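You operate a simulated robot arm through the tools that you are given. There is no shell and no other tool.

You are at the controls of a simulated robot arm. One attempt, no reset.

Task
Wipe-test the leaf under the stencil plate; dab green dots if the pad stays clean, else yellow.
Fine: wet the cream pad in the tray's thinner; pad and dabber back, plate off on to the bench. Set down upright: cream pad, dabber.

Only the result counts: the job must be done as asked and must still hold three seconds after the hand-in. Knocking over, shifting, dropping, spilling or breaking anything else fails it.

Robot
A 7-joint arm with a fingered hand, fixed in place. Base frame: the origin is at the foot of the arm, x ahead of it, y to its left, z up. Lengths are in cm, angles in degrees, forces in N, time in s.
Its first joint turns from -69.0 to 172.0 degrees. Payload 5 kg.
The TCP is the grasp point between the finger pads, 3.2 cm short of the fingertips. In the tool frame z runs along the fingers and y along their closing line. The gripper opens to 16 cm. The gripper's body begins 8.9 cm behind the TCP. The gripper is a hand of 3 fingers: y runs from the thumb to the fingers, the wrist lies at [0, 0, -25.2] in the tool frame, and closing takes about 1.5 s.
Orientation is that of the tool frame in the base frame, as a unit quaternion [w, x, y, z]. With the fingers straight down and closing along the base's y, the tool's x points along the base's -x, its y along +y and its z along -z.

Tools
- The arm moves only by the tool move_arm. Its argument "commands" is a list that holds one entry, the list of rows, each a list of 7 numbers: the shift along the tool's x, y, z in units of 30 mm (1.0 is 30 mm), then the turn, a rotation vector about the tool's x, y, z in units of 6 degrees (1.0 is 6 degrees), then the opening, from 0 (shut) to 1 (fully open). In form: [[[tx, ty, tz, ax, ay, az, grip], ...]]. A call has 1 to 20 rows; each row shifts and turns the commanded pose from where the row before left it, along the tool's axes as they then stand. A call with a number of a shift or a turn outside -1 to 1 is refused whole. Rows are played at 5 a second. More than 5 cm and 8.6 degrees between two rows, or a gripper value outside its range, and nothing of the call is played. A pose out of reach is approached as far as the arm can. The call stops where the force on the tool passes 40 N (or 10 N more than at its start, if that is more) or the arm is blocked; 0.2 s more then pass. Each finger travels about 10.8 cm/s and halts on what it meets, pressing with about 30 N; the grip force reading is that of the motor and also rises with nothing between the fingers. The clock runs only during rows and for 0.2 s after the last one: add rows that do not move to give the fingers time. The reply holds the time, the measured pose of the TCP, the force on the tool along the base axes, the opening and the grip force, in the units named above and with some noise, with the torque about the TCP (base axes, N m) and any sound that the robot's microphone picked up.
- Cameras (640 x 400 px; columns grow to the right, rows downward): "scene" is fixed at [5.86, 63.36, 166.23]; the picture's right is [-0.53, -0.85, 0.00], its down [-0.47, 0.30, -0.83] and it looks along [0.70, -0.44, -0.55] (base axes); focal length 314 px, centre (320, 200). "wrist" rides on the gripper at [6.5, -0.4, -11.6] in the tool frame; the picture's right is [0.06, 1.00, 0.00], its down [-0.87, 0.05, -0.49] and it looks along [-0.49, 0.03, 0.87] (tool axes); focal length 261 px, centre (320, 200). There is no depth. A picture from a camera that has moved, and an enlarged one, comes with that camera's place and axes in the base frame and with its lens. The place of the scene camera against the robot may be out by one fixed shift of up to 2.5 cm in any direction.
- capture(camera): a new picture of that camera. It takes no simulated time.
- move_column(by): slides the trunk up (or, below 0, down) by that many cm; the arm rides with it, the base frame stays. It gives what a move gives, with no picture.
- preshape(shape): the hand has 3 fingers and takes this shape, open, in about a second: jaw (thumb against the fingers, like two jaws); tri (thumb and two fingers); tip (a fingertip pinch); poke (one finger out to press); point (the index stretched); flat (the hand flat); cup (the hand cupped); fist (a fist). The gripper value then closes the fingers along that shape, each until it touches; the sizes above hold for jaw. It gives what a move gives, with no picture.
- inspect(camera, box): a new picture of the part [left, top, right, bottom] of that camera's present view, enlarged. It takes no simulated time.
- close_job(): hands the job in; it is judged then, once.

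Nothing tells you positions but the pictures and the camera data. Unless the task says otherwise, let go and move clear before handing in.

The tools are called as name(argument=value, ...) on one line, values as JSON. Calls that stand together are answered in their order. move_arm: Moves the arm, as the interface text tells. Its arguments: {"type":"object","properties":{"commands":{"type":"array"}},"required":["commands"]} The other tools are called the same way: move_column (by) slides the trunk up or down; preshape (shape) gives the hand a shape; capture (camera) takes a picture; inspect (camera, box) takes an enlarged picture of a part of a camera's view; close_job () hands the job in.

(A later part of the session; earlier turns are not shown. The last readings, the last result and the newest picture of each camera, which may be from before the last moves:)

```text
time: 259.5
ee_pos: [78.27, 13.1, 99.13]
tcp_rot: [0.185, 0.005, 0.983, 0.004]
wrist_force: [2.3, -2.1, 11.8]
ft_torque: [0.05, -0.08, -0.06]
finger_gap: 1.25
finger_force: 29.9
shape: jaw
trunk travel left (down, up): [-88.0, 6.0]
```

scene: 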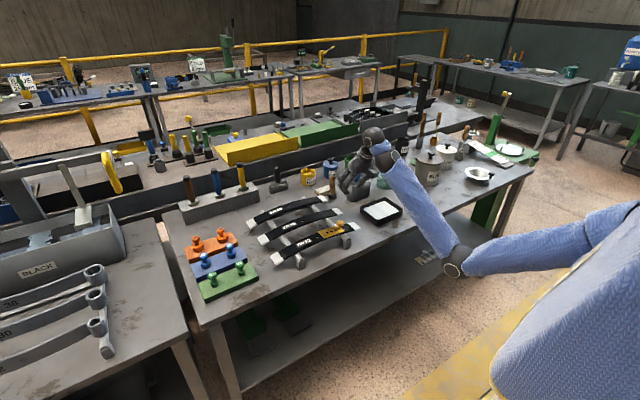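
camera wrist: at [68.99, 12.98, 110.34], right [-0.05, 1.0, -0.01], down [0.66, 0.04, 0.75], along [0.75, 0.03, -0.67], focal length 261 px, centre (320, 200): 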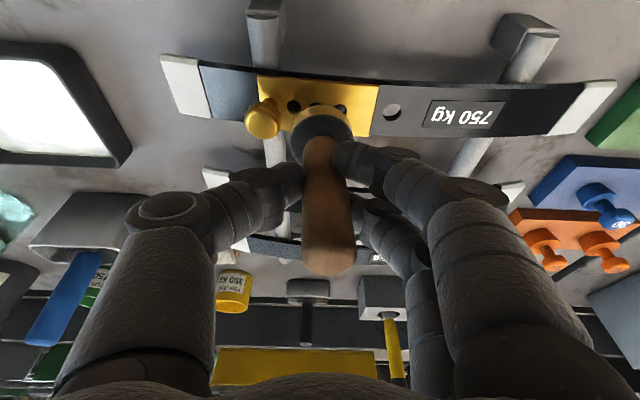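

A firm dab (12 N). Lifting 1.5 cm to look.

move_arm(commands=[[[0, 0, 0, 0, 0, 0, 0.05], [-0.06, 0, -0.155, 0, 0, 0, 0.05], [-0.12, 0, -0.31, 0, 0, 0, 0.05], [0, 0, 0, 0, 0, 0, 0.05]]])

inspect(camera="scene", box=[305, 200, 355, 245])

inspect(camera="wrist", box=[240, 60, 400, 170])

```text
time: 260.5
ee_pos: [78.21, 13.02, 100.41]
tcp_rot: [0.183, 0.005, 0.983, 0.003]
wrist_force: [0.2, -0.4, -1.1]
ft_torque: [0.02, 0.01, -0.01]
finger_gap: 1.28
finger_force: 29.6
shape: jaw
trunk travel left (down, up): [-88.0, 6.0]
```

```text
8.89 times, centred on (330, 222) of scene
camera zoom: at [5.86, 63.36, 166.23], right [-0.53, -0.85, 0.0], down [-0.47, 0.3, -0.83], along [0.7, -0.44, -0.55], focal length 2787 px, centre (231, 0)
```

zoom: 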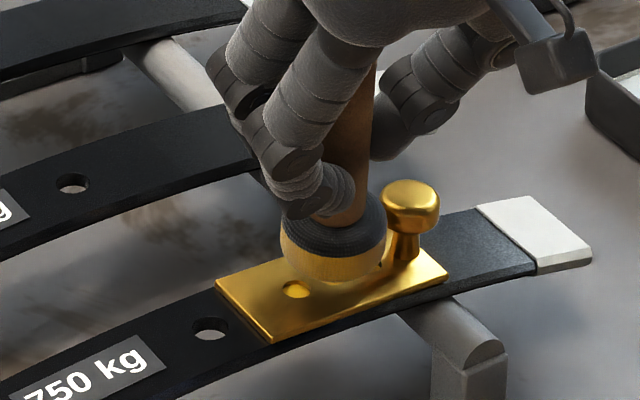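

```text
3.64 times, centred on (320, 115) of wrist
camera zoom: at [68.05, 12.62, 108.67], right [-0.05, 1.0, -0.01], down [0.63, 0.04, 0.77], along [0.77, 0.03, -0.64], focal length 948 px, centre (320, 509)
```

zoom: 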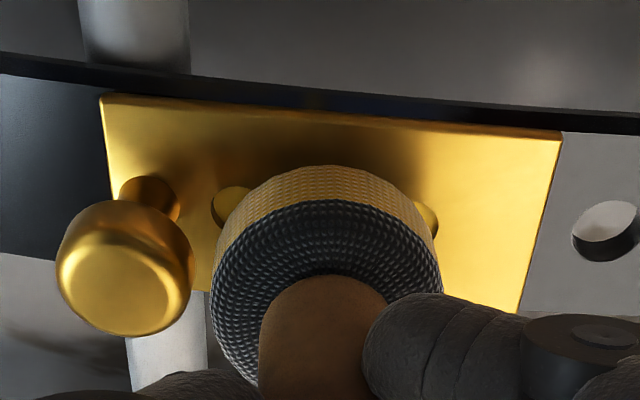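

The holes now show yellow. Lifting higher to check all three.

move_arm(commands=[[[-0.24, 0, -0.62, 0, 0, 0, 0.05], [-0.24, 0, -0.62, 0, 0, 0, 0.05], [-0.24, 0, -0.62, 0, 0, 0, 0.05], [0, 0, 0, 0, 0, 0, 0.05]]])

inspect(camera="scene", box=[305, 200, 355, 245])

inspect(camera="wrist", box=[240, 40, 400, 150])

```text
time: 261.5
ee_pos: [78.41, 13.22, 106.58]
tcp_rot: [0.184, 0.004, 0.983, 0.003]
wrist_force: [-0.1, -0.7, -0.6]
ft_torque: [0.03, 0.01, -0.01]
finger_gap: 1.26
finger_force: 29.9
shape: jaw
trunk travel left (down, up): [-88.0, 6.0]
```

```text
8.89 times, centred on (330, 222) of scene
camera zoom: at [5.86, 63.36, 166.23], right [-0.53, -0.85, 0.0], down [-0.47, 0.3, -0.83], along [0.7, -0.44, -0.55], focal length 2787 px, centre (231, 0)
```

zoom: 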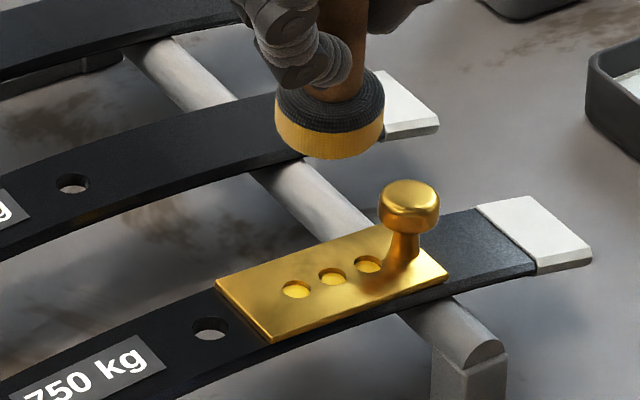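

```text
3.64 times, centred on (320, 95) of wrist
camera zoom: at [68.25, 12.8, 114.88], right [-0.05, 1.0, -0.01], down [0.63, 0.04, 0.77], along [0.77, 0.03, -0.63], focal length 948 px, centre (320, 582)
```

zoom: 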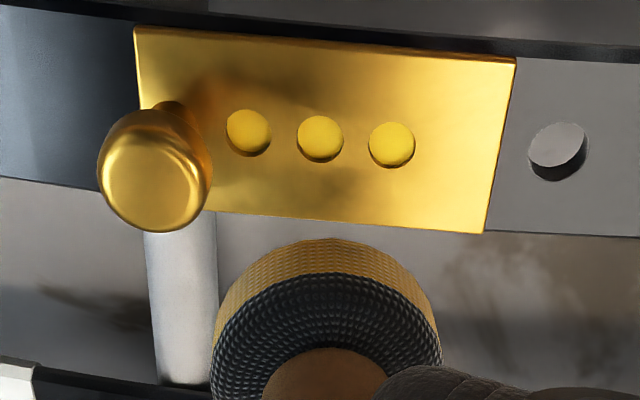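

All three dots are yellow and well filled. Now I'll return the dabber to its rest block: first lift and tilt forward again.

move_arm(commands=[[[-0.322, 0, -0.828, 0, 0, 0, 0.05], [-0.322, 0, -0.828, 0, 0, 0, 0.05], [-0.322, 0, -0.828, 0, 0, 0, 0.05], [0, 0, 0, 0, -0.83, 0, 0.05], [0, 0, 0, 0, -0.83, 0, 0.05], [0, 0, 0, 0, -0.83, 0, 0.05], [0, 0, 0, 0, -0.83, 0, 0.05], [-0.93, -0.757, 0.174, 0, 0, 0, 0.05], [-0.93, -0.757, 0.174, 0, 0, 0, 0.05], [-0.93, -0.757, 0.174, 0, 0, 0, 0.05], [-0.93, -0.757, 0.174, 0, 0, 0, 0.05], [-0.93, -0.757, 0.174, 0, 0, 0, 0.05], [-0.93, -0.757, 0.174, 0, 0, 0, 0.05], [-0.93, -0.757, 0.174, 0, 0, 0, 0.05]]])

inspect(camera="scene", box=[280, 80, 400, 200])

```text
time: 264.5
ee_pos: [95.39, -3.03, 121.53]
tcp_rot: [0.35, 0.005, 0.937, 0.003]
wrist_force: [0.3, 0.0, -2.2]
ft_torque: [0.02, 0.05, 0.01]
finger_gap: 1.27
finger_force: 30.2
shape: jaw
out of reach, approached as far as the arm can: row 3
trunk travel left (down, up): [-88.0, 6.0]
```

```text
3.33 times, centred on (340, 140) of scene
camera zoom: at [5.86, 63.36, 166.23], right [-0.53, -0.85, 0.0], down [-0.47, 0.3, -0.83], along [0.7, -0.44, -0.55], focal length 1045 px, centre (253, 400)
```

zoom: 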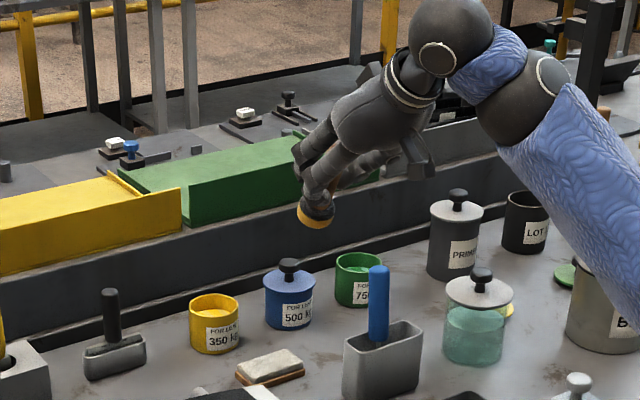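

Still secure. Lowering the trunk 18 cm for the forward reach.

move_column(by=-18)

capture(camera="wrist")

```text
time: 266.5
ee_pos: [95.28, -2.96, 103.57]
tcp_rot: [0.351, 0.005, 0.936, 0.002]
wrist_force: [0.2, 0.2, -0.5]
ft_torque: [-0.02, -0.01, -0.01]
finger_gap: 1.28
finger_force: 29.5
shape: jaw
trunk travel left (down, up): [-70.0, 24.0]
```

```text
taken
camera wrist: at [82.87, -3.23, 107.85], right [-0.04, 1.0, -0.03], down [0.33, 0.04, 0.94], along [0.94, 0.03, -0.33], focal length 261 px, centre (320, 200)
```

wrist: 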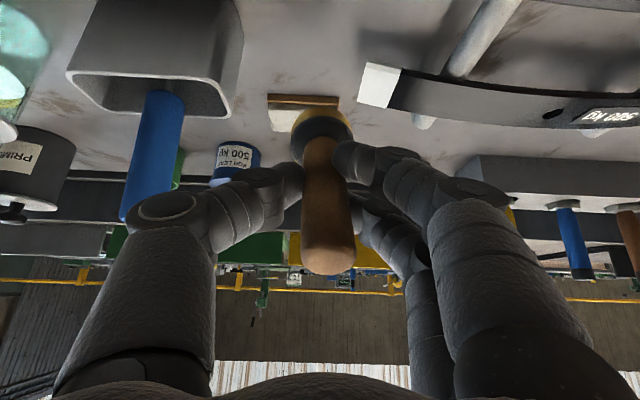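

Moving forward over the rest block.

move_arm(commands=[[[-0.785, -0.169, 0.686, 0, 0, 0, 0.05], [-0.785, -0.169, 0.686, 0, 0, 0, 0.05], [-0.785, -0.169, 0.686, 0, 0, 0, 0.05], [-0.785, -0.169, 0.686, 0, 0, 0, 0.05], [0, 0, 0, 0, 0, 0, 0.05]]])

capture(camera="wrist")

inspect(camera="scene", box=[300, 140, 370, 210])

```text
time: 267.7
ee_pos: [107.6, -5.16, 103.39]
tcp_rot: [0.351, 0.005, 0.936, 0.002]
wrist_force: [-0.7, 0.0, -0.8]
ft_torque: [0.05, 0.01, 0.03]
finger_gap: 1.26
finger_force: 30.0
shape: jaw
trunk travel left (down, up): [-70.0, 24.0]
```

```text
taken
camera wrist: at [95.17, -5.52, 107.69], right [-0.04, 1.0, -0.03], down [0.33, 0.04, 0.94], along [0.94, 0.03, -0.33], focal length 261 px, centre (320, 200)
```

wrist: 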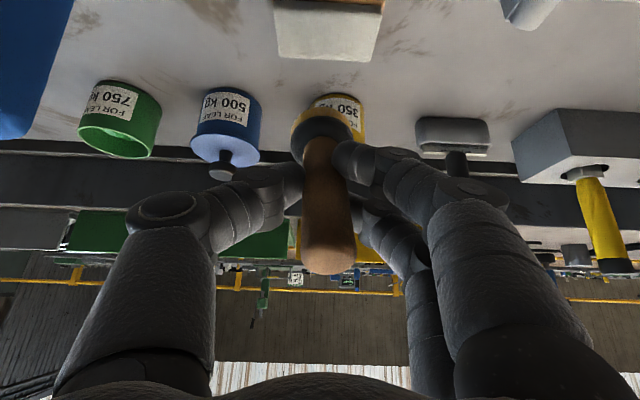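

```text
5.71 times, centred on (335, 175) of scene
camera zoom: at [5.86, 63.36, 166.23], right [-0.53, -0.85, 0.0], down [-0.47, 0.3, -0.83], along [0.7, -0.44, -0.55], focal length 1791 px, centre (234, 343)
```

zoom: 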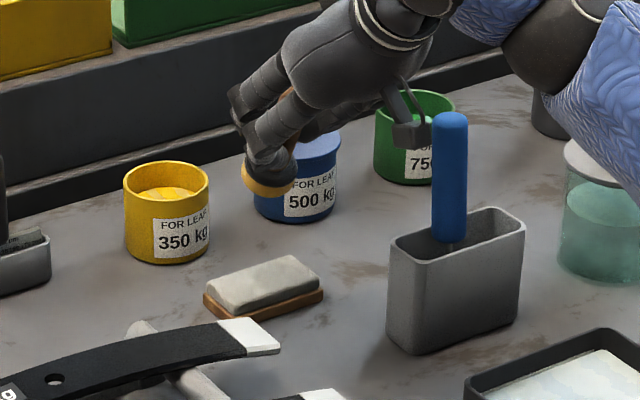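

The block is centred near (111.1, -4.9). Now bringing the dabber upright by untilting 20° here.

move_arm(commands=[[[0, 0, 0, 0, 0.83, 0, 0.05], [0, 0, 0, 0, 0.83, 0, 0.05], [0, 0, 0, 0, 0.83, 0, 0.05], [0, 0, 0, 0, 0.83, 0, 0.05], [0, 0, 0, 0, 0, 0, 0.05]]])

capture(camera="wrist")

inspect(camera="scene", box=[300, 140, 370, 210])

```text
time: 268.9
ee_pos: [107.81, -5.25, 103.45]
tcp_rot: [0.183, 0.004, 0.983, 0.003]
wrist_force: [0.4, -0.2, 0.2]
ft_torque: [0.0, 0.0, 0.0]
finger_gap: 1.29
finger_force: 29.8
shape: jaw
trunk travel left (down, up): [-70.0, 24.0]
```

```text
taken
camera wrist: at [97.58, -5.48, 111.8], right [-0.05, 1.0, -0.01], down [0.63, 0.04, 0.77], along [0.77, 0.03, -0.64], focal length 261 px, centre (320, 200)
```

wrist: 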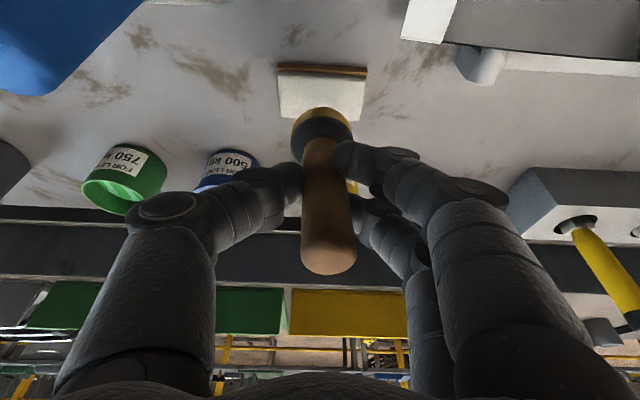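

```text
5.71 times, centred on (335, 175) of scene
camera zoom: at [5.86, 63.36, 166.23], right [-0.53, -0.85, 0.0], down [-0.47, 0.3, -0.83], along [0.7, -0.44, -0.55], focal length 1791 px, centre (234, 343)
```

zoom: 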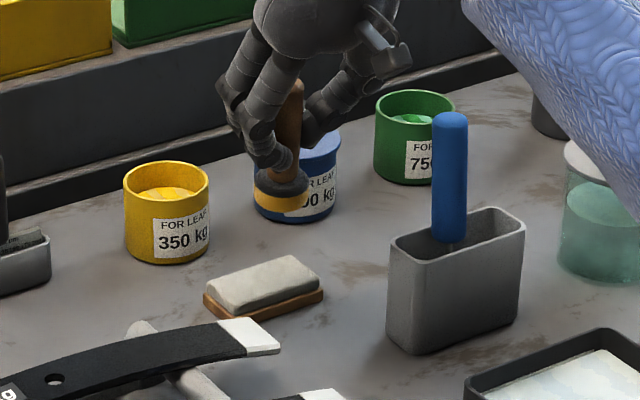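

The dabber is upright. Centring over the block and lowering to about 1 cm above it.

move_arm(commands=[[[-0.683, 0.088, 0.266, 0, 0, 0, 0.05], [0.313, -0.007, 0.808, 0, 0, 0, 0.05], [0.313, -0.007, 0.808, 0, 0, 0, 0.05], [0.27, -0.007, 0.7, 0, 0, 0, 0.05], [0, 0, 0, 0, 0, 0, 0.05]]])

capture(camera="wrist")

inspect(camera="scene", box=[310, 150, 360, 200])

```text
time: 270.1
ee_pos: [110.09, -4.79, 95.91]
tcp_rot: [0.184, 0.005, 0.983, 0.003]
wrist_force: [-0.3, -0.4, -1.7]
ft_torque: [0.03, 0.03, 0.0]
finger_gap: 1.28
finger_force: 30.0
shape: jaw
trunk travel left (down, up): [-70.0, 24.0]
```

```text
taken
camera wrist: at [99.84, -5.15, 104.28], right [-0.05, 1.0, -0.01], down [0.63, 0.04, 0.77], along [0.77, 0.03, -0.63], focal length 261 px, centre (320, 200)
```

wrist: 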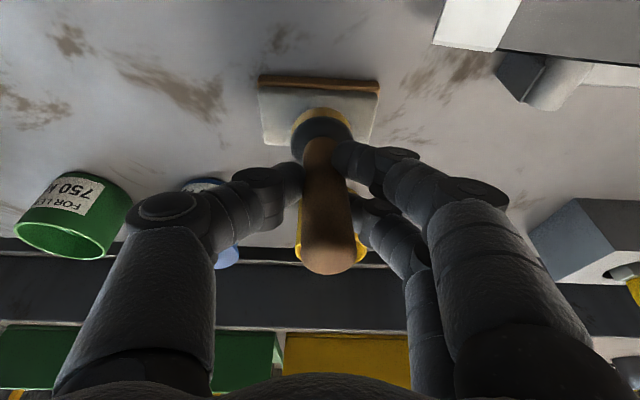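

```text
8.00 times, centred on (335, 175) of scene
camera zoom: at [5.86, 63.36, 166.23], right [-0.53, -0.85, 0.0], down [-0.47, 0.3, -0.83], along [0.7, -0.44, -0.55], focal length 2508 px, centre (200, 400)
```

zoom: 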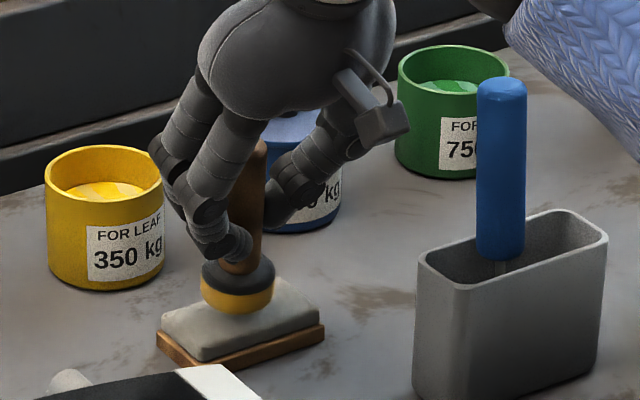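

Nicely centred over the block. Small steps down to contact.

move_arm(commands=[[[0.036, 0, 0.094, 0, 0, 0, 0.05], [0.036, 0, 0.094, 0, 0, 0, 0.05], [0, 0, 0, 0, 0, 0, 0.05]]])

```text
time: 270.9
ee_pos: [110.15, -4.87, 95.49]
tcp_rot: [0.184, 0.004, 0.983, 0.004]
wrist_force: [-0.6, -0.3, -1.4]
ft_torque: [0.01, 0.02, 0.01]
finger_gap: 1.26
finger_force: 30.1
shape: jaw
trunk travel left (down, up): [-70.0, 24.0]
```

move_arm(commands=[[[0.036, 0, 0.094, 0, 0, 0, 0.05], [0.024, 0, 0.062, 0, 0, 0, 0.05], [0, 0, 0, 0, 0, 0, 0.05]]])

```text
time: 271.7
ee_pos: [110.07, -4.66, 95.1]
tcp_rot: [0.184, 0.006, 0.983, 0.004]
wrist_force: [0.3, -0.5, 3.9]
ft_torque: [-0.04, -0.05, 0.0]
finger_gap: 1.29
finger_force: 29.5
shape: jaw
trunk travel left (down, up): [-70.0, 24.0]
```

Contact at 4 N. Checking before releasing.

inspect(camera="scene", box=[315, 155, 350, 195])

inspect(camera="wrist", box=[240, 60, 400, 170])

```text
10.00 times, centred on (332, 175) of scene
camera zoom: at [5.86, 63.36, 166.23], right [-0.53, -0.85, 0.0], down [-0.47, 0.3, -0.83], along [0.7, -0.44, -0.55], focal length 3135 px, centre (195, 450)
```

zoom: 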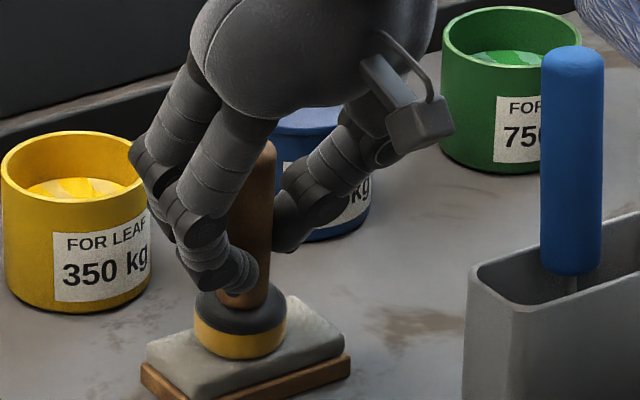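

```text
3.64 times, centred on (320, 115) of wrist
camera zoom: at [99.88, -5.07, 103.38], right [-0.05, 1.0, -0.01], down [0.63, 0.04, 0.77], along [0.77, 0.03, -0.63], focal length 948 px, centre (320, 509)
```

zoom: 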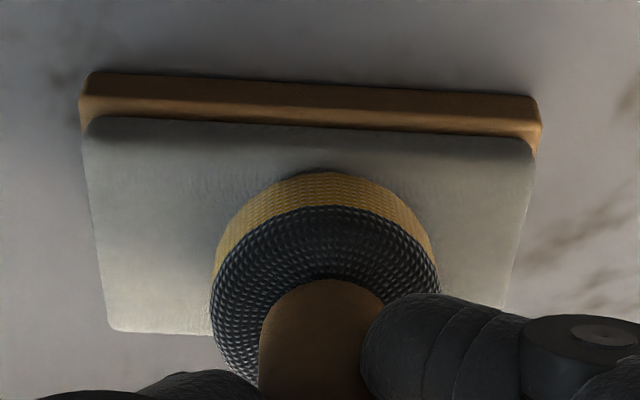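

The dabber's base sits on the block as it was originally. Releasing slowly.

move_arm(commands=[[[0, 0, 0, 0, 0, 0, 0.09], [0, 0, 0, 0, 0, 0, 0.12], [0, 0, 0, 0, 0, 0, 0.16], [0, 0, 0, 0, 0, 0, 0.2], [0, 0, 0, 0, 0, 0, 0.25], [0, 0, 0, 0, 0, 0, 0.3], [0, 0, 0, 0, 0, 0, 0.3]]])

capture(camera="wrist")

inspect(camera="scene", box=[310, 150, 360, 200])

```text
time: 273.3
ee_pos: [110.08, -4.59, 94.94]
tcp_rot: [0.184, 0.005, 0.983, 0.003]
wrist_force: [0.1, -0.1, -0.3]
ft_torque: [-0.01, 0.04, -0.02]
finger_gap: 4.75
finger_force: 0.0
shape: jaw
trunk travel left (down, up): [-70.0, 24.0]
```

```text
taken
camera wrist: at [99.88, -5.05, 103.3], right [-0.05, 1.0, -0.01], down [0.63, 0.04, 0.77], along [0.77, 0.03, -0.63], focal length 261 px, centre (320, 200)
```

wrist: 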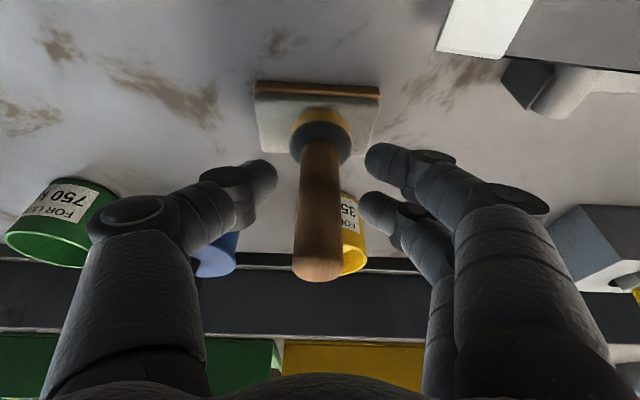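

```text
8.00 times, centred on (335, 175) of scene
camera zoom: at [5.86, 63.36, 166.23], right [-0.53, -0.85, 0.0], down [-0.47, 0.3, -0.83], along [0.7, -0.44, -0.55], focal length 2508 px, centre (200, 400)
```

zoom: 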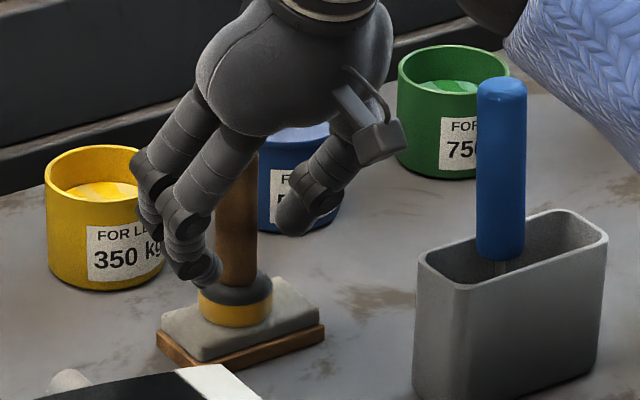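

Released, standing upright on its block. Withdrawing straight up.

move_arm(commands=[[[-0.16, 0.003, -0.415, 0, 0, 0, 0.3], [-0.32, 0.007, -0.83, 0, 0, 0, 0.3], [-0.32, 0.007, -0.83, 0, 0, 0, 0.3], [-0.32, 0.007, -0.83, 0, 0, 0, 0.3]]])

capture(camera="wrist")

inspect(camera="scene", box=[310, 150, 360, 200])

```text
time: 274.3
ee_pos: [109.99, -4.61, 104.37]
tcp_rot: [0.184, 0.004, 0.983, 0.004]
wrist_force: [-0.3, 0.0, 0.2]
ft_torque: [0.0, 0.0, -0.02]
finger_gap: 4.76
finger_force: 0.0
shape: jaw
trunk travel left (down, up): [-70.0, 24.0]
```

```text
taken
camera wrist: at [99.88, -5.12, 112.62], right [-0.05, 1.0, -0.01], down [0.63, 0.04, 0.77], along [0.77, 0.03, -0.63], focal length 261 px, centre (320, 200)
```

wrist: 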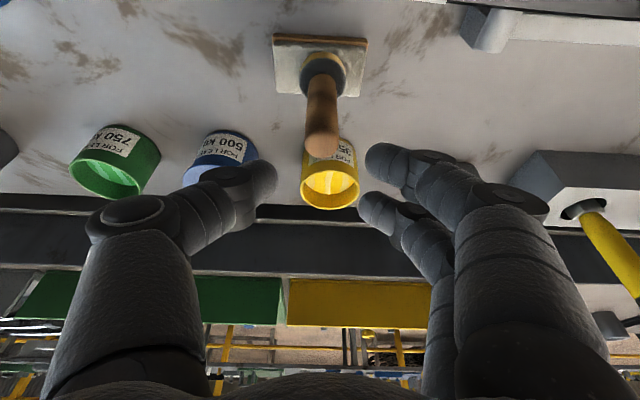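

```text
8.00 times, centred on (335, 175) of scene
camera zoom: at [5.86, 63.36, 166.23], right [-0.53, -0.85, 0.0], down [-0.47, 0.3, -0.83], along [0.7, -0.44, -0.55], focal length 2508 px, centre (200, 400)
```

zoom: 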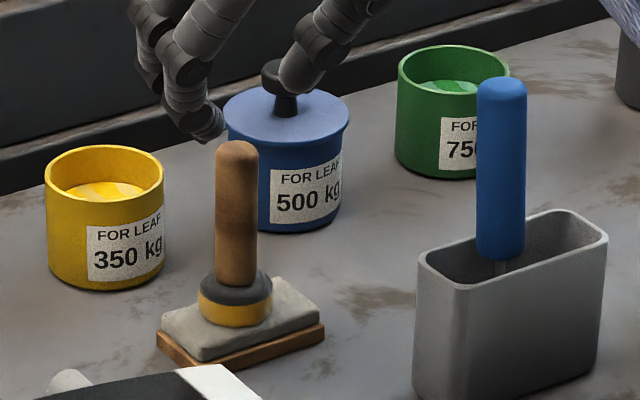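

The dabber stands upright on its block as at the start. Next, the stencil plate: I'll retreat back and up first, with a bit more tilt.

move_arm(commands=[[[0, 0, 0, 0, -0.85, 0, 0.4], [0, 0, 0, 0, -0.85, 0, 0.4], [0.833, 0.105, -0.767, 0, 0, 0, 0.4], [0.833, 0.105, -0.767, 0, 0, 0, 0.4], [0.833, 0.105, -0.767, 0, 0, 0, 0.4], [0.833, 0.105, -0.767, 0, 0, 0, 0.4], [0.833, 0.105, -0.767, 0, 0, 0, 0.4], [0.833, 0.105, -0.767, 0, 0, 0, 0.4]]])

inspect(camera="scene", box=[270, 120, 390, 230])

```text
time: 276.1
ee_pos: [90.09, -2.74, 108.06]
tcp_rot: [0.271, 0.004, 0.963, 0.004]
wrist_force: [-0.8, -0.1, -0.3]
ft_torque: [-0.03, 0.01, -0.02]
finger_gap: 6.33
finger_force: 0.1
shape: jaw
trunk travel left (down, up): [-70.0, 24.0]
```

```text
3.64 times, centred on (330, 175) of scene
camera zoom: at [5.86, 63.36, 166.23], right [-0.53, -0.85, 0.0], down [-0.47, 0.3, -0.83], along [0.7, -0.44, -0.55], focal length 1140 px, centre (284, 291)
```

zoom: 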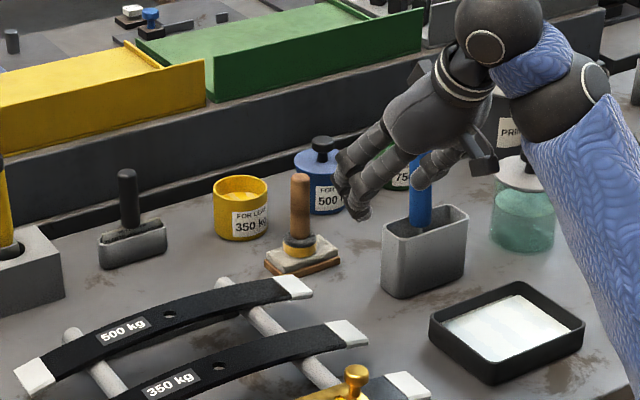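

Clear. Raising the trunk back up for vertical work over the leaf.

move_column(by=22)

```text
time: 278.4
ee_pos: [90.25, -2.83, 129.96]
tcp_rot: [0.27, 0.006, 0.963, 0.003]
wrist_force: [-0.3, -0.4, 0.3]
ft_torque: [0.0, 0.03, 0.03]
finger_gap: 6.35
finger_force: 0.1
shape: jaw
trunk travel left (down, up): [-92.0, 2.0]
```

Moving to above the plate's knob, then straightening the hand to vertical.

move_arm(commands=[[[0.861, 0.57, 0.374, 0, 0, 0, 0.45], [0.861, 0.57, 0.374, 0, 0, 0, 0.45], [0.861, 0.57, 0.374, 0, 0, 0, 0.45], [0.861, 0.57, 0.374, 0, 0, 0, 0.45], [0.861, 0.57, 0.374, 0, 0, 0, 0.45], [0.861, 0.57, 0.374, 0, 0, 0, 0.45], [0.861, 0.57, 0.374, 0, 0, 0, 0.45], [0, 0, 0, 0, 1, 0, 0.45], [0, 0, 0, 0, 1, 0, 0.45], [0, 0, 0, 0, 1, 0, 0.45], [0, 0, 0, 0, 1, 0, 0.45], [0, 0, 0, 0, 1, 0, 0.45], [0, 0, 0, 0, 0.2, 0, 0.45]]])

capture(camera="wrist")

```text
time: 281.2
ee_pos: [84.55, 11.76, 103.93]
tcp_rot: [0.003, 0.007, 1.0, -0.003]
wrist_force: [0.4, 0.6, 0.8]
ft_torque: [0.02, -0.03, -0.05]
finger_gap: 7.17
finger_force: 0.0
shape: jaw
out of reach, approached as far as the arm can: row 10, 11, 12, 13
trunk travel left (down, up): [-92.0, 2.0]
```

```text
taken
camera wrist: at [77.99, 11.56, 115.31], right [-0.05, 1.0, 0.0], down [0.87, 0.04, 0.5], along [0.5, 0.02, -0.87], focal length 261 px, centre (320, 200)
```

wrist: 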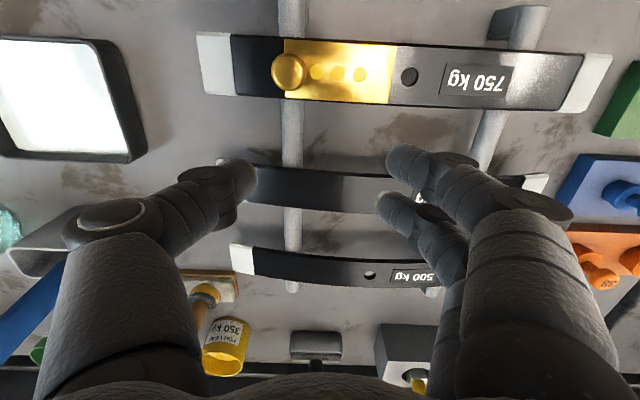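

The hand is vertical now. I'll move over the knob (about (79.1, 9.4)) at this height and look.

move_arm(commands=[[[0.903, -0.406, 0, 0, 0, 0, 0.45], [0.903, -0.406, 0, 0, 0, 0, 0.45], [0, 0, 0, 0, 0, 0, 0.45]]])

capture(camera="wrist")

inspect(camera="scene", box=[290, 160, 370, 250])

```text
time: 282.1
ee_pos: [81.52, 11.0, 101.87]
tcp_rot: [0.01, 0.008, 1.0, 0.0]
wrist_force: [0.3, -0.3, 0.2]
ft_torque: [0.0, -0.02, 0.02]
finger_gap: 7.19
finger_force: 0.0
shape: jaw
out of reach, approached as far as the arm can: row 1, 2
trunk travel left (down, up): [-92.0, 2.0]
```

```text
taken
camera wrist: at [74.78, 10.63, 113.12], right [-0.05, 1.0, 0.0], down [0.86, 0.04, 0.51], along [0.51, 0.02, -0.86], focal length 261 px, centre (320, 200)
```

wrist: 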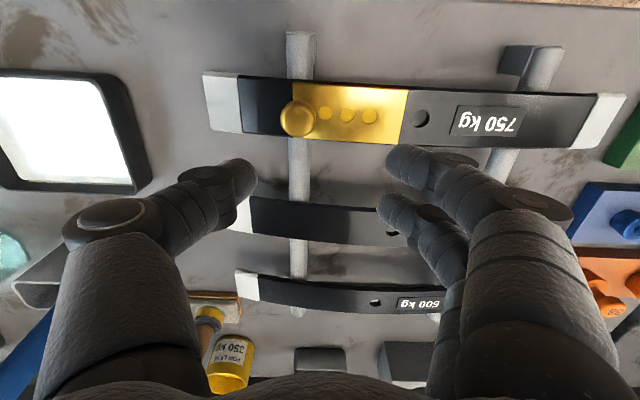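

```text
4.44 times, centred on (330, 205) of scene
camera zoom: at [5.86, 63.36, 166.23], right [-0.53, -0.85, 0.0], down [-0.47, 0.3, -0.83], along [0.7, -0.44, -0.55], focal length 1393 px, centre (276, 178)
```

zoom: 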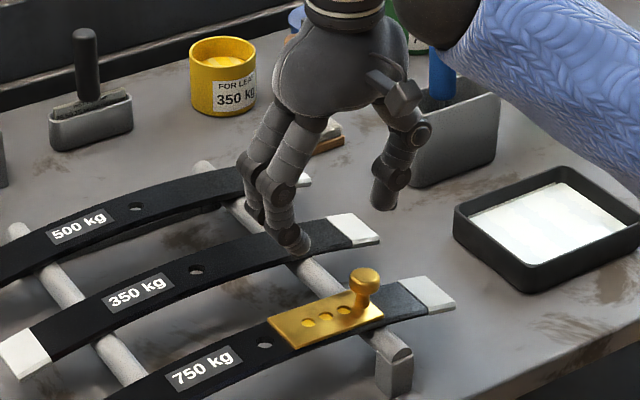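

The elbow is low again, which limits the hand at this height; lower should be reachable. I'll lower in steps with the knob staying between thumb and fingers.

move_arm(commands=[[[0.1, -0.25, 0.4, 0, 0, 0, 0.45], [0.1, -0.25, 0.4, 0, 0, 0, 0.45], [0, 0, 0, 0, 0, 0, 0.45]]])

capture(camera="wrist")

```text
time: 282.9
ee_pos: [81.09, 9.02, 99.49]
tcp_rot: [0.011, 0.008, 1.0, -0.003]
wrist_force: [0.3, -0.1, 0.9]
ft_torque: [-0.02, 0.0, 0.02]
finger_gap: 7.19
finger_force: 0.0
shape: jaw
trunk travel left (down, up): [-92.0, 2.0]
```

```text
taken
camera wrist: at [74.3, 8.79, 110.75], right [-0.05, 1.0, -0.01], down [0.86, 0.04, 0.51], along [0.51, 0.02, -0.86], focal length 261 px, centre (320, 200)
```

wrist: 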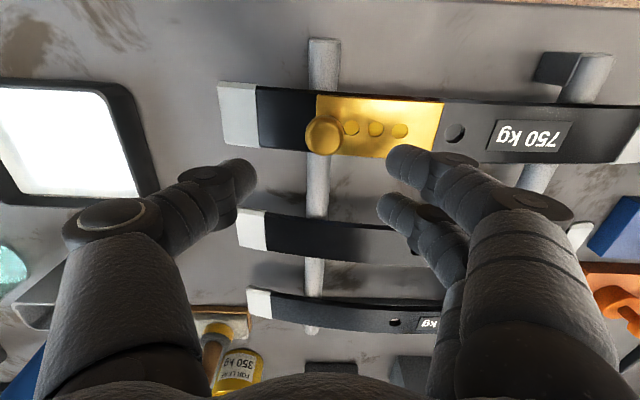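

Reachable here. The knob is at about (78.9, 9.2). Moving back over it and then lowering.

move_arm(commands=[[[0.37, 0.03, 0.1, 0, 0, 0, 0.45], [0.36, 0.03, 0.1, 0, 0, 0, 0.45], [0, 0, 0, 0, 0, 0, 0.45]]])

capture(camera="wrist")

inspect(camera="scene", box=[300, 180, 370, 250])

```text
time: 283.9
ee_pos: [79.74, 7.94, 99.39]
tcp_rot: [0.017, 0.012, 1.0, -0.008]
wrist_force: [0.0, -1.0, -0.6]
ft_torque: [0.02, 0.01, 0.0]
finger_gap: 7.18
finger_force: 0.1
shape: jaw
trunk travel left (down, up): [-92.0, 2.0]
stopped in row 3: the arm was blocked; the commanded pose is now the measured one
```

```text
taken
camera wrist: at [72.87, 7.97, 110.56], right [-0.04, 1.0, -0.02], down [0.85, 0.04, 0.52], along [0.52, 0.0, -0.85], focal length 261 px, centre (320, 200)
```

wrist: 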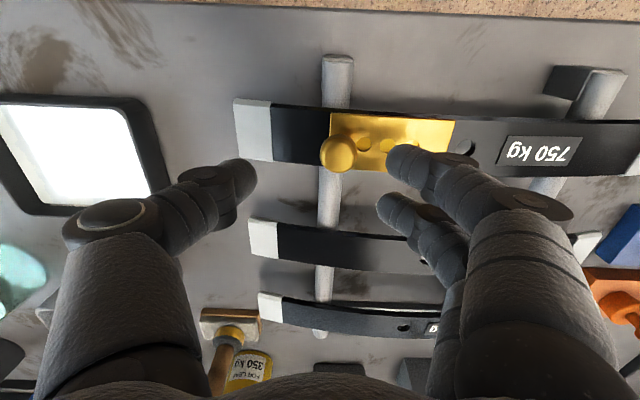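

```text
5.71 times, centred on (335, 215) of scene
camera zoom: at [5.86, 63.36, 166.23], right [-0.53, -0.85, 0.0], down [-0.47, 0.3, -0.83], along [0.7, -0.44, -0.55], focal length 1791 px, centre (234, 114)
```

zoom: 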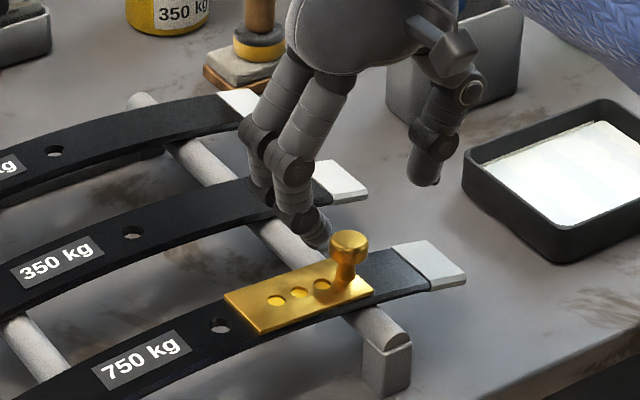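

The arm reports being blocked. I'll look at the whole scene to find what is touching.

capture(camera="scene")

inspect(camera="scene", box=[360, 120, 640, 340])

```text
taken
```

scene: 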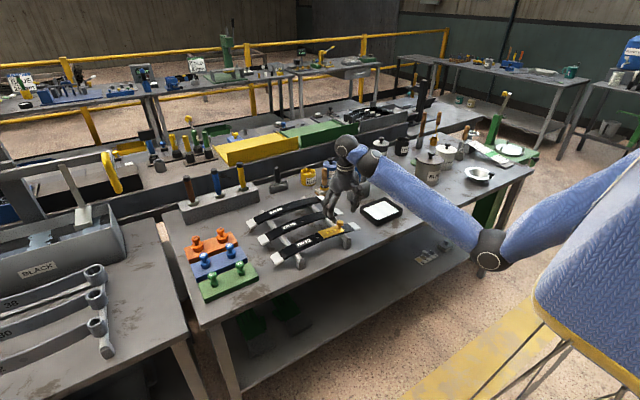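

```text
1.82 times, centred on (500, 230) of scene
camera zoom: at [5.86, 63.36, 166.23], right [-0.53, -0.85, 0.0], down [-0.47, 0.3, -0.83], along [0.7, -0.44, -0.55], focal length 570 px, centre (-7, 146)
```

zoom: 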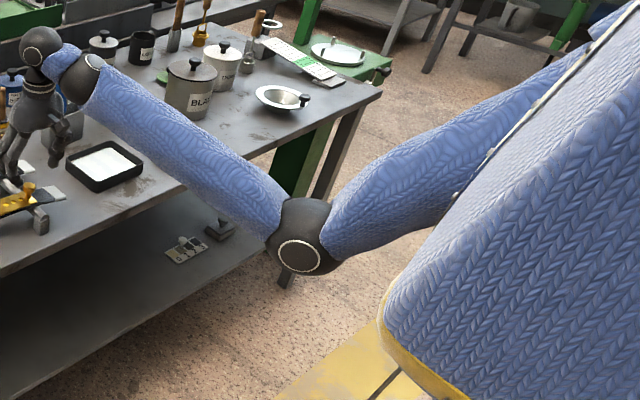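

The forearm is clear of everything; the arm is simply folded awkwardly with a low elbow. I'll tilt forward slightly, rise away from the plate, and then restore the better elbow-out posture by going around in front of the bench.

move_arm(commands=[[[0, 0, -0.1, 0, -0.8, 0, 0.5], [0, 0, -0.1, 0, -0.8, 0, 0.5], [0, 0, -0.1, 0, -0.8, 0, 0.5], [0, 0, -0.1, 0, -0.8, 0, 0.5]]])

```text
time: 284.9
ee_pos: [79.3, 8.55, 100.61]
tcp_rot: [0.183, 0.01, 0.983, -0.007]
wrist_force: [-0.6, 0.4, 0.5]
ft_torque: [0.05, 0.03, 0.01]
finger_gap: 7.95
finger_force: 0.0
shape: jaw
trunk travel left (down, up): [-92.0, 2.0]
```

I'll rise straight up from the plate first.

move_arm(commands=[[[-0.32, 0, -0.83, 0, 0, 0, 0.5], [-0.32, 0, -0.83, 0, 0, 0, 0.5], [-0.32, 0, -0.83, 0, -0.5, 0, 0.5], [0, 0, 0, 0, -1, 0, 0.5], [0, 0, 0, 0, -1, 0, 0.5]]])

inspect(camera="scene", box=[290, 180, 370, 250])

```text
time: 286.1
ee_pos: [79.31, 8.35, 108.7]
tcp_rot: [0.31, 0.01, 0.951, -0.01]
wrist_force: [0.3, -0.1, 0.8]
ft_torque: [0.02, -0.03, -0.02]
finger_gap: 7.97
finger_force: 0.2
shape: jaw
trunk travel left (down, up): [-92.0, 2.0]
```

```text
5.71 times, centred on (330, 215) of scene
camera zoom: at [5.86, 63.36, 166.23], right [-0.53, -0.85, 0.0], down [-0.47, 0.3, -0.83], along [0.7, -0.44, -0.55], focal length 1791 px, centre (263, 114)
```

zoom: 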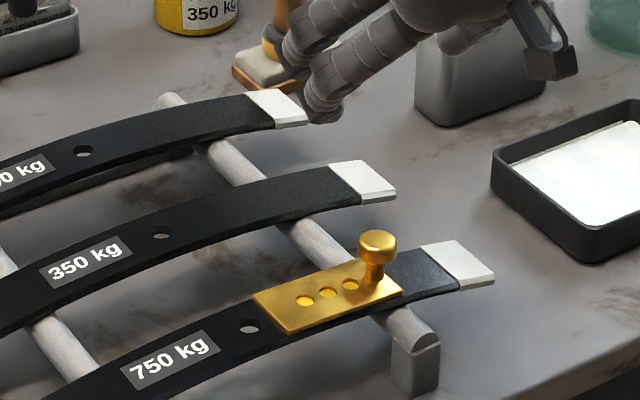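

The plate is untouched. Retreating toward the front of the bench.

move_arm(commands=[[[0.777, -0.35, -0.775, 0, 0, 0, 0.5], [0.777, -0.35, -0.775, 0, 0, 0, 0.5], [0.777, -0.35, -0.775, 0, 0, 0, 0.5], [0.777, -0.35, -0.775, 0, 0, 0, 0.5], [0.777, -0.35, -0.775, 0, 0, 0, 0.5], [0.777, -0.35, -0.775, 0, 0, 0, 0.5], [0.777, -0.35, -0.775, 0, 0, 0, 0.5], [0.777, -0.35, -0.775, 0, 0, 0, 0.5]]])

capture(camera="scene")

```text
time: 287.9
ee_pos: [53.47, 0.33, 112.7]
tcp_rot: [0.31, 0.01, 0.951, -0.009]
wrist_force: [0.7, 0.4, -0.5]
ft_torque: [0.0, 0.0, 0.05]
finger_gap: 7.94
finger_force: 0.0
shape: jaw
trunk travel left (down, up): [-92.0, 2.0]
```

```text
taken
```

scene: 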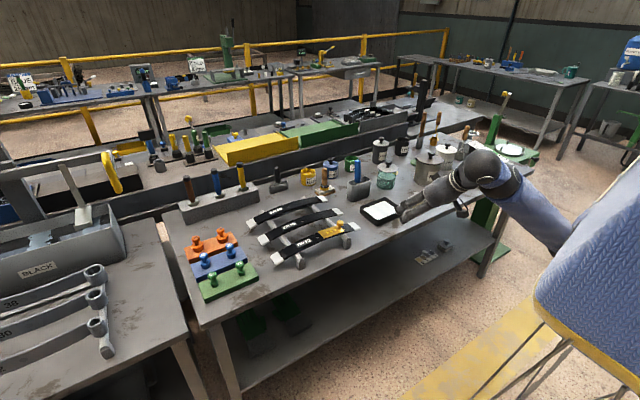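

Now swinging right in front of the bench.

move_arm(commands=[[[0.123, -0.94, 0.168, 0, 0, 0, 0.5], [0.123, -0.94, 0.168, 0, 0, 0, 0.5], [0.123, -0.94, 0.168, 0, 0, 0, 0.5], [0.123, -0.94, 0.168, 0, 0, 0, 0.5], [0.123, -0.94, 0.168, 0, 0, 0, 0.5], [0.123, -0.94, 0.168, 0, 0, 0, 0.5], [0.123, -0.94, 0.168, 0, 0, 0, 0.5], [0.123, -0.94, 0.168, 0, 0, 0, 0.5], [0.123, -0.94, 0.168, 0, 0, 0, 0.5], [0.123, -0.94, 0.168, 0, 0, 0, 0.5], [0.123, -0.94, 0.168, 0, 0, 0, 0.5], [0.123, -0.94, 0.168, 0, 0, 0, 0.5], [0.123, -0.94, 0.168, 0, 0, 0, 0.5], [0.123, -0.94, 0.168, 0, 0, 0, 0.5], [0.123, -0.94, 0.168, 0, 0, 0, 0.5], [0.123, -0.94, 0.168, 0, 0, 0, 0.5]]])

capture(camera="scene")

```text
time: 291.4
ee_pos: [51.9, -49.32, 103.76]
tcp_rot: [0.3, -0.008, 0.952, -0.059]
wrist_force: [0.8, -0.1, 0.4]
ft_torque: [0.02, -0.03, -0.02]
finger_gap: 8.0
finger_force: 0.1
shape: jaw
out of reach, approached as far as the arm can: row 4, 5, 7
trunk travel left (down, up): [-92.0, 2.0]
stopped in row 16: the arm was blocked; the commanded pose is now the measured one
```

```text
taken
```

scene: 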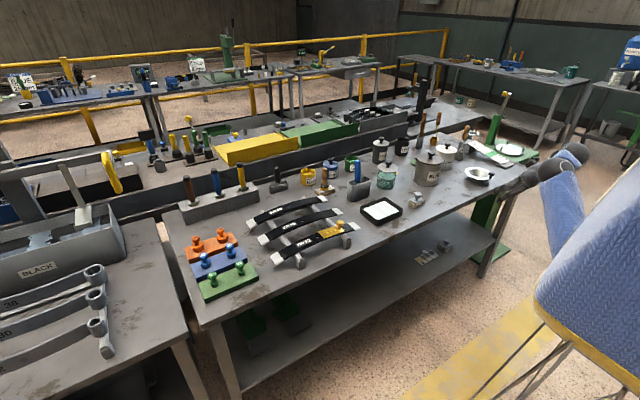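

Continuing further right and back to straighten the arm out to the side.

move_arm(commands=[[[0.625, -0.825, -0.167, 0, 0, 0, 0.5], [0.625, -0.825, -0.167, 0, 0, 0, 0.5], [0.625, -0.825, -0.167, 0, 0, 0, 0.5], [0.625, -0.825, -0.167, 0, 0, 0, 0.5], [0.625, -0.825, -0.167, 0, 0, 0, 0.5], [0.625, -0.825, -0.167, 0, 0, 0, 0.5], [0.625, -0.825, -0.167, 0, 0, 0, 0.5], [0.625, -0.825, -0.167, 0, 0, 0, 0.5]]])

capture(camera="scene")

```text
time: 292.0
ee_pos: [45.01, -64.37, 107.49]
tcp_rot: [0.255, -0.044, 0.952, -0.163]
wrist_force: [-0.2, 0.3, 0.6]
ft_torque: [-0.03, 0.01, 0.0]
finger_gap: 7.97
finger_force: 0.1
shape: jaw
trunk travel left (down, up): [-92.0, 2.0]
stopped in row 2: the arm was blocked; the commanded pose is now the measured one
```

```text
taken
```

scene: 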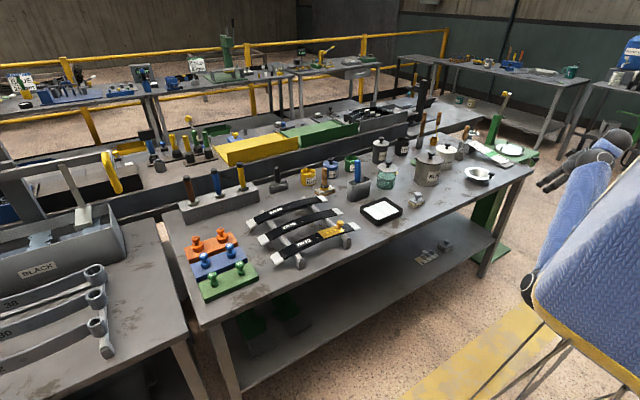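

move_arm(commands=[[[0.73, -0.13, 0.8, 0, 0, 0, 0.5], [0.73, -0.13, 0.8, 0, 0, 0, 0.5], [0.73, -0.13, 0.8, 0, 0, 0, 0.5], [0.73, -0.13, 0.8, 0, 0, 0, 0.5], [0.73, -0.13, 0.8, 0, 0, 0, 0.5], [0.73, -0.13, 0.8, 0, 0, 0, 0.5], [0.73, -0.13, 0.8, 0, 0, 0, 0.5]]])

capture(camera="scene")

```text
time: 293.6
ee_pos: [39.74, -74.18, 87.32]
tcp_rot: [0.254, -0.045, 0.952, -0.162]
wrist_force: [0.4, 0.0, -0.1]
ft_torque: [0.03, -0.01, 0.03]
finger_gap: 7.99
finger_force: 0.1
shape: jaw
trunk travel left (down, up): [-92.0, 2.0]
```

```text
taken
```

scene: 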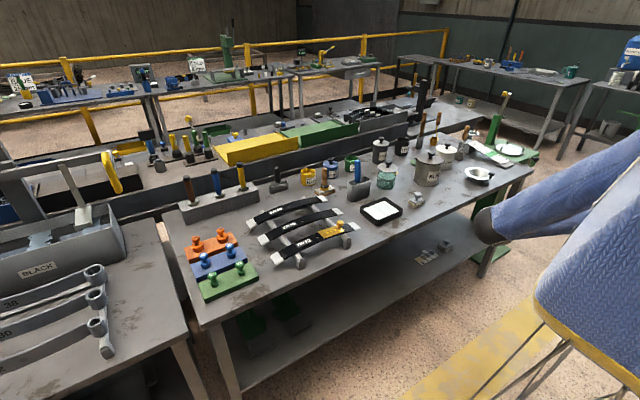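

The arm is folded with the elbow forward; extending the hand further out to the right should straighten it.

move_arm(commands=[[[0.44, -0.863, 0.097, 0, 0, 0, 0.5], [0.44, -0.863, 0.097, 0, 0, 0, 0.5], [0.44, -0.863, 0.097, 0, 0, 0, 0.5], [0.44, -0.863, 0.097, 0, 0, 0, 0.5], [0.44, -0.863, 0.097, 0, 0, 0, 0.5], [0.44, -0.863, 0.097, 0, 0, 0, 0.5], [0.44, -0.863, 0.097, 0, 0, 0, 0.5], [0.44, -0.863, 0.097, 0, 0, 0, 0.5]]])

capture(camera="scene")

```text
time: 295.4
ee_pos: [32.1, -96.2, 87.72]
tcp_rot: [0.256, -0.044, 0.952, -0.162]
wrist_force: [0.4, -0.4, 0.0]
ft_torque: [0.0, 0.02, 0.02]
finger_gap: 8.0
finger_force: 0.0
shape: jaw
trunk travel left (down, up): [-92.0, 2.0]
```

```text
taken
```

scene: 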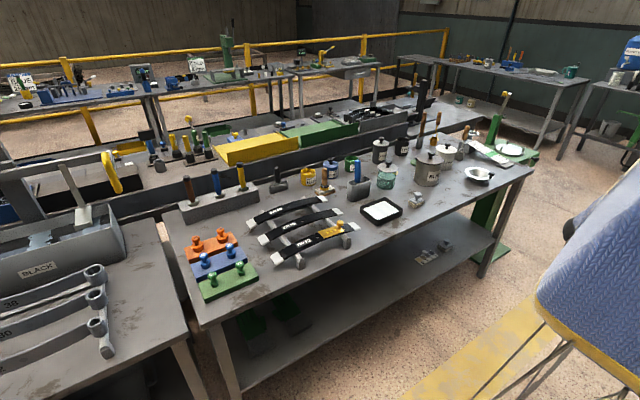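

The arm is out to the side. Straightening the hand to point straight down here.

move_arm(commands=[[[0, 0, 0, -0.628, 0.992, 0.171, 0.5], [0, 0, 0, -0.628, 0.992, 0.171, 0.5], [0, 0, 0, -0.628, 0.992, 0.171, 0.5], [0, 0, 0, -0.628, 0.992, 0.171, 0.5], [0, 0, 0, -0.628, 0.992, 0.171, 0.5], [0, 0, 0.5, 0, 0, 0, 0.5], [0, 0, 0.5, 0, 0, 0, 0.5]]])

```text
time: 297.0
ee_pos: [32.23, -96.0, 84.57]
tcp_rot: [-0.002, -0.001, 1.0, 0.0]
wrist_force: [0.0, -0.9, 0.2]
ft_torque: [0.02, 0.02, 0.01]
finger_gap: 7.99
finger_force: 0.1
shape: jaw
trunk travel left (down, up): [-92.0, 2.0]
```

The hand points straight down again. Now swinging back left along the front of the bench at low height.

move_arm(commands=[[[-0.307, 0.955, 0.055, 0, 0, 0, 0.5], [-0.307, 0.955, 0.055, 0, 0, 0, 0.5], [-0.307, 0.955, 0.055, 0, 0, 0, 0.5], [-0.307, 0.955, 0.055, 0, 0, 0, 0.5], [-0.307, 0.955, 0.055, 0, 0, 0, 0.5], [-0.307, 0.955, 0.055, 0, 0, 0, 0.5], [-0.307, 0.955, 0.055, 0, 0, 0, 0.5], [-0.307, 0.955, 0.055, 0, 0, 0, 0.5], [-0.307, 0.955, 0.055, 0, 0, 0, 0.5], [-0.307, 0.955, 0.055, 0, 0, 0, 0.5], [-0.307, 0.955, 0.055, 0, 0, 0, 0.5], [-0.307, 0.955, 0.055, 0, 0, 0, 0.5], [-0.307, 0.955, 0.055, 0, 0, 0, 0.5], [-0.307, 0.955, 0.055, 0, 0, 0, 0.5], [-0.307, 0.955, 0.055, 0, 0, 0, 0.5]]])

capture(camera="scene")

```text
time: 300.2
ee_pos: [46.12, -53.86, 82.21]
tcp_rot: [0.0, 0.002, 1.0, -0.004]
wrist_force: [-0.3, 0.2, 0.6]
ft_torque: [0.01, 0.02, -0.02]
finger_gap: 7.97
finger_force: 0.1
shape: jaw
trunk travel left (down, up): [-92.0, 2.0]
```

```text
taken
```

scene: 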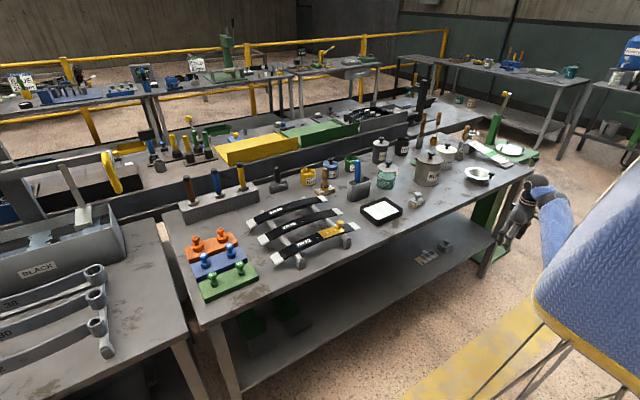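

The elbow is still low. I'll carry on left anyway and see whether the posture now allows vertical work; otherwise I'll use the slightly tilted hand as for the dabbing.

move_arm(commands=[[[-0.1, 0.95, -0.1, 0, 0, 0, 0.5], [-0.1, 0.95, -0.1, 0, 0, 0, 0.5], [-0.1, 0.95, -0.1, 0, 0, 0, 0.5], [-0.1, 0.95, -0.1, 0, 0, 0, 0.5], [-0.1, 0.95, -0.1, 0, 0, 0, 0.5], [-0.1, 0.95, -0.1, 0, 0, 0, 0.5], [-0.1, 0.95, -0.1, 0, 0, 0, 0.5], [-0.1, 0.95, -0.1, 0, 0, 0, 0.5], [-0.1, 0.95, -0.1, 0, 0, 0, 0.5], [-0.1, 0.95, -0.1, 0, 0, 0, 0.5], [-0.1, 0.95, -0.1, 0, 0, 0, 0.5], [-0.1, 0.95, -0.1, 0, 0, 0, 0.5], [-0.1, 0.95, -0.1, 0, 0, 0, 0.5], [-0.1, 0.95, -0.1, 0, 0, 0, 0.5], [-0.1, 0.95, -0.1, 0, 0, 0, 0.5], [-0.1, 0.95, -0.1, 0, 0, 0, 0.5]]])

capture(camera="scene")

```text
time: 303.6
ee_pos: [50.59, -7.35, 86.89]
tcp_rot: [-0.001, 0.001, 1.0, -0.001]
wrist_force: [0.1, 0.1, -0.6]
ft_torque: [-0.01, 0.01, 0.01]
finger_gap: 8.01
finger_force: 0.0
shape: jaw
trunk travel left (down, up): [-92.0, 2.0]
```

```text
taken
```

scene: 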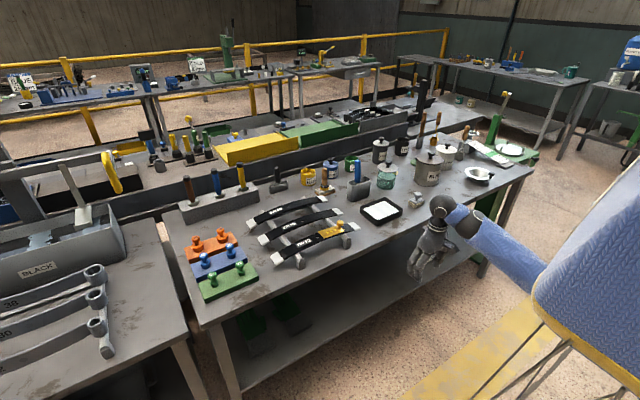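

No limits so far with the hand vertical. Raising and moving left to see how far it holds.

move_arm(commands=[[[0, 0.5, -0.8, 0, 0, 0, 0.5], [0, 0.5, -0.8, 0, 0, 0, 0.5], [0, 0.5, -0.8, 0, 0, 0, 0.5], [0, 0.5, -0.8, 0, 0, 0, 0.5], [0, 0.5, -0.8, 0, 0, 0, 0.5], [0, 0.5, -0.8, 0, 0, 0, 0.5], [0, 0.5, -0.6, 0, 0, 0, 0.5]]])

capture(camera="scene")

```text
time: 305.2
ee_pos: [50.83, -5.37, 89.88]
tcp_rot: [-0.002, 0.001, 1.0, 0.0]
wrist_force: [0.1, 0.0, -0.6]
ft_torque: [0.0, -0.05, -0.02]
finger_gap: 7.99
finger_force: 0.1
shape: jaw
out of reach, approached as far as the arm can: row 2, 3, 4, 5, 6, 7
trunk travel left (down, up): [-92.0, 2.0]
```

```text
taken
```

scene: 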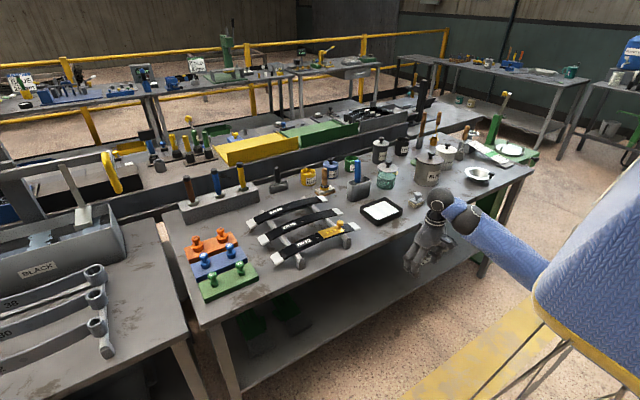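

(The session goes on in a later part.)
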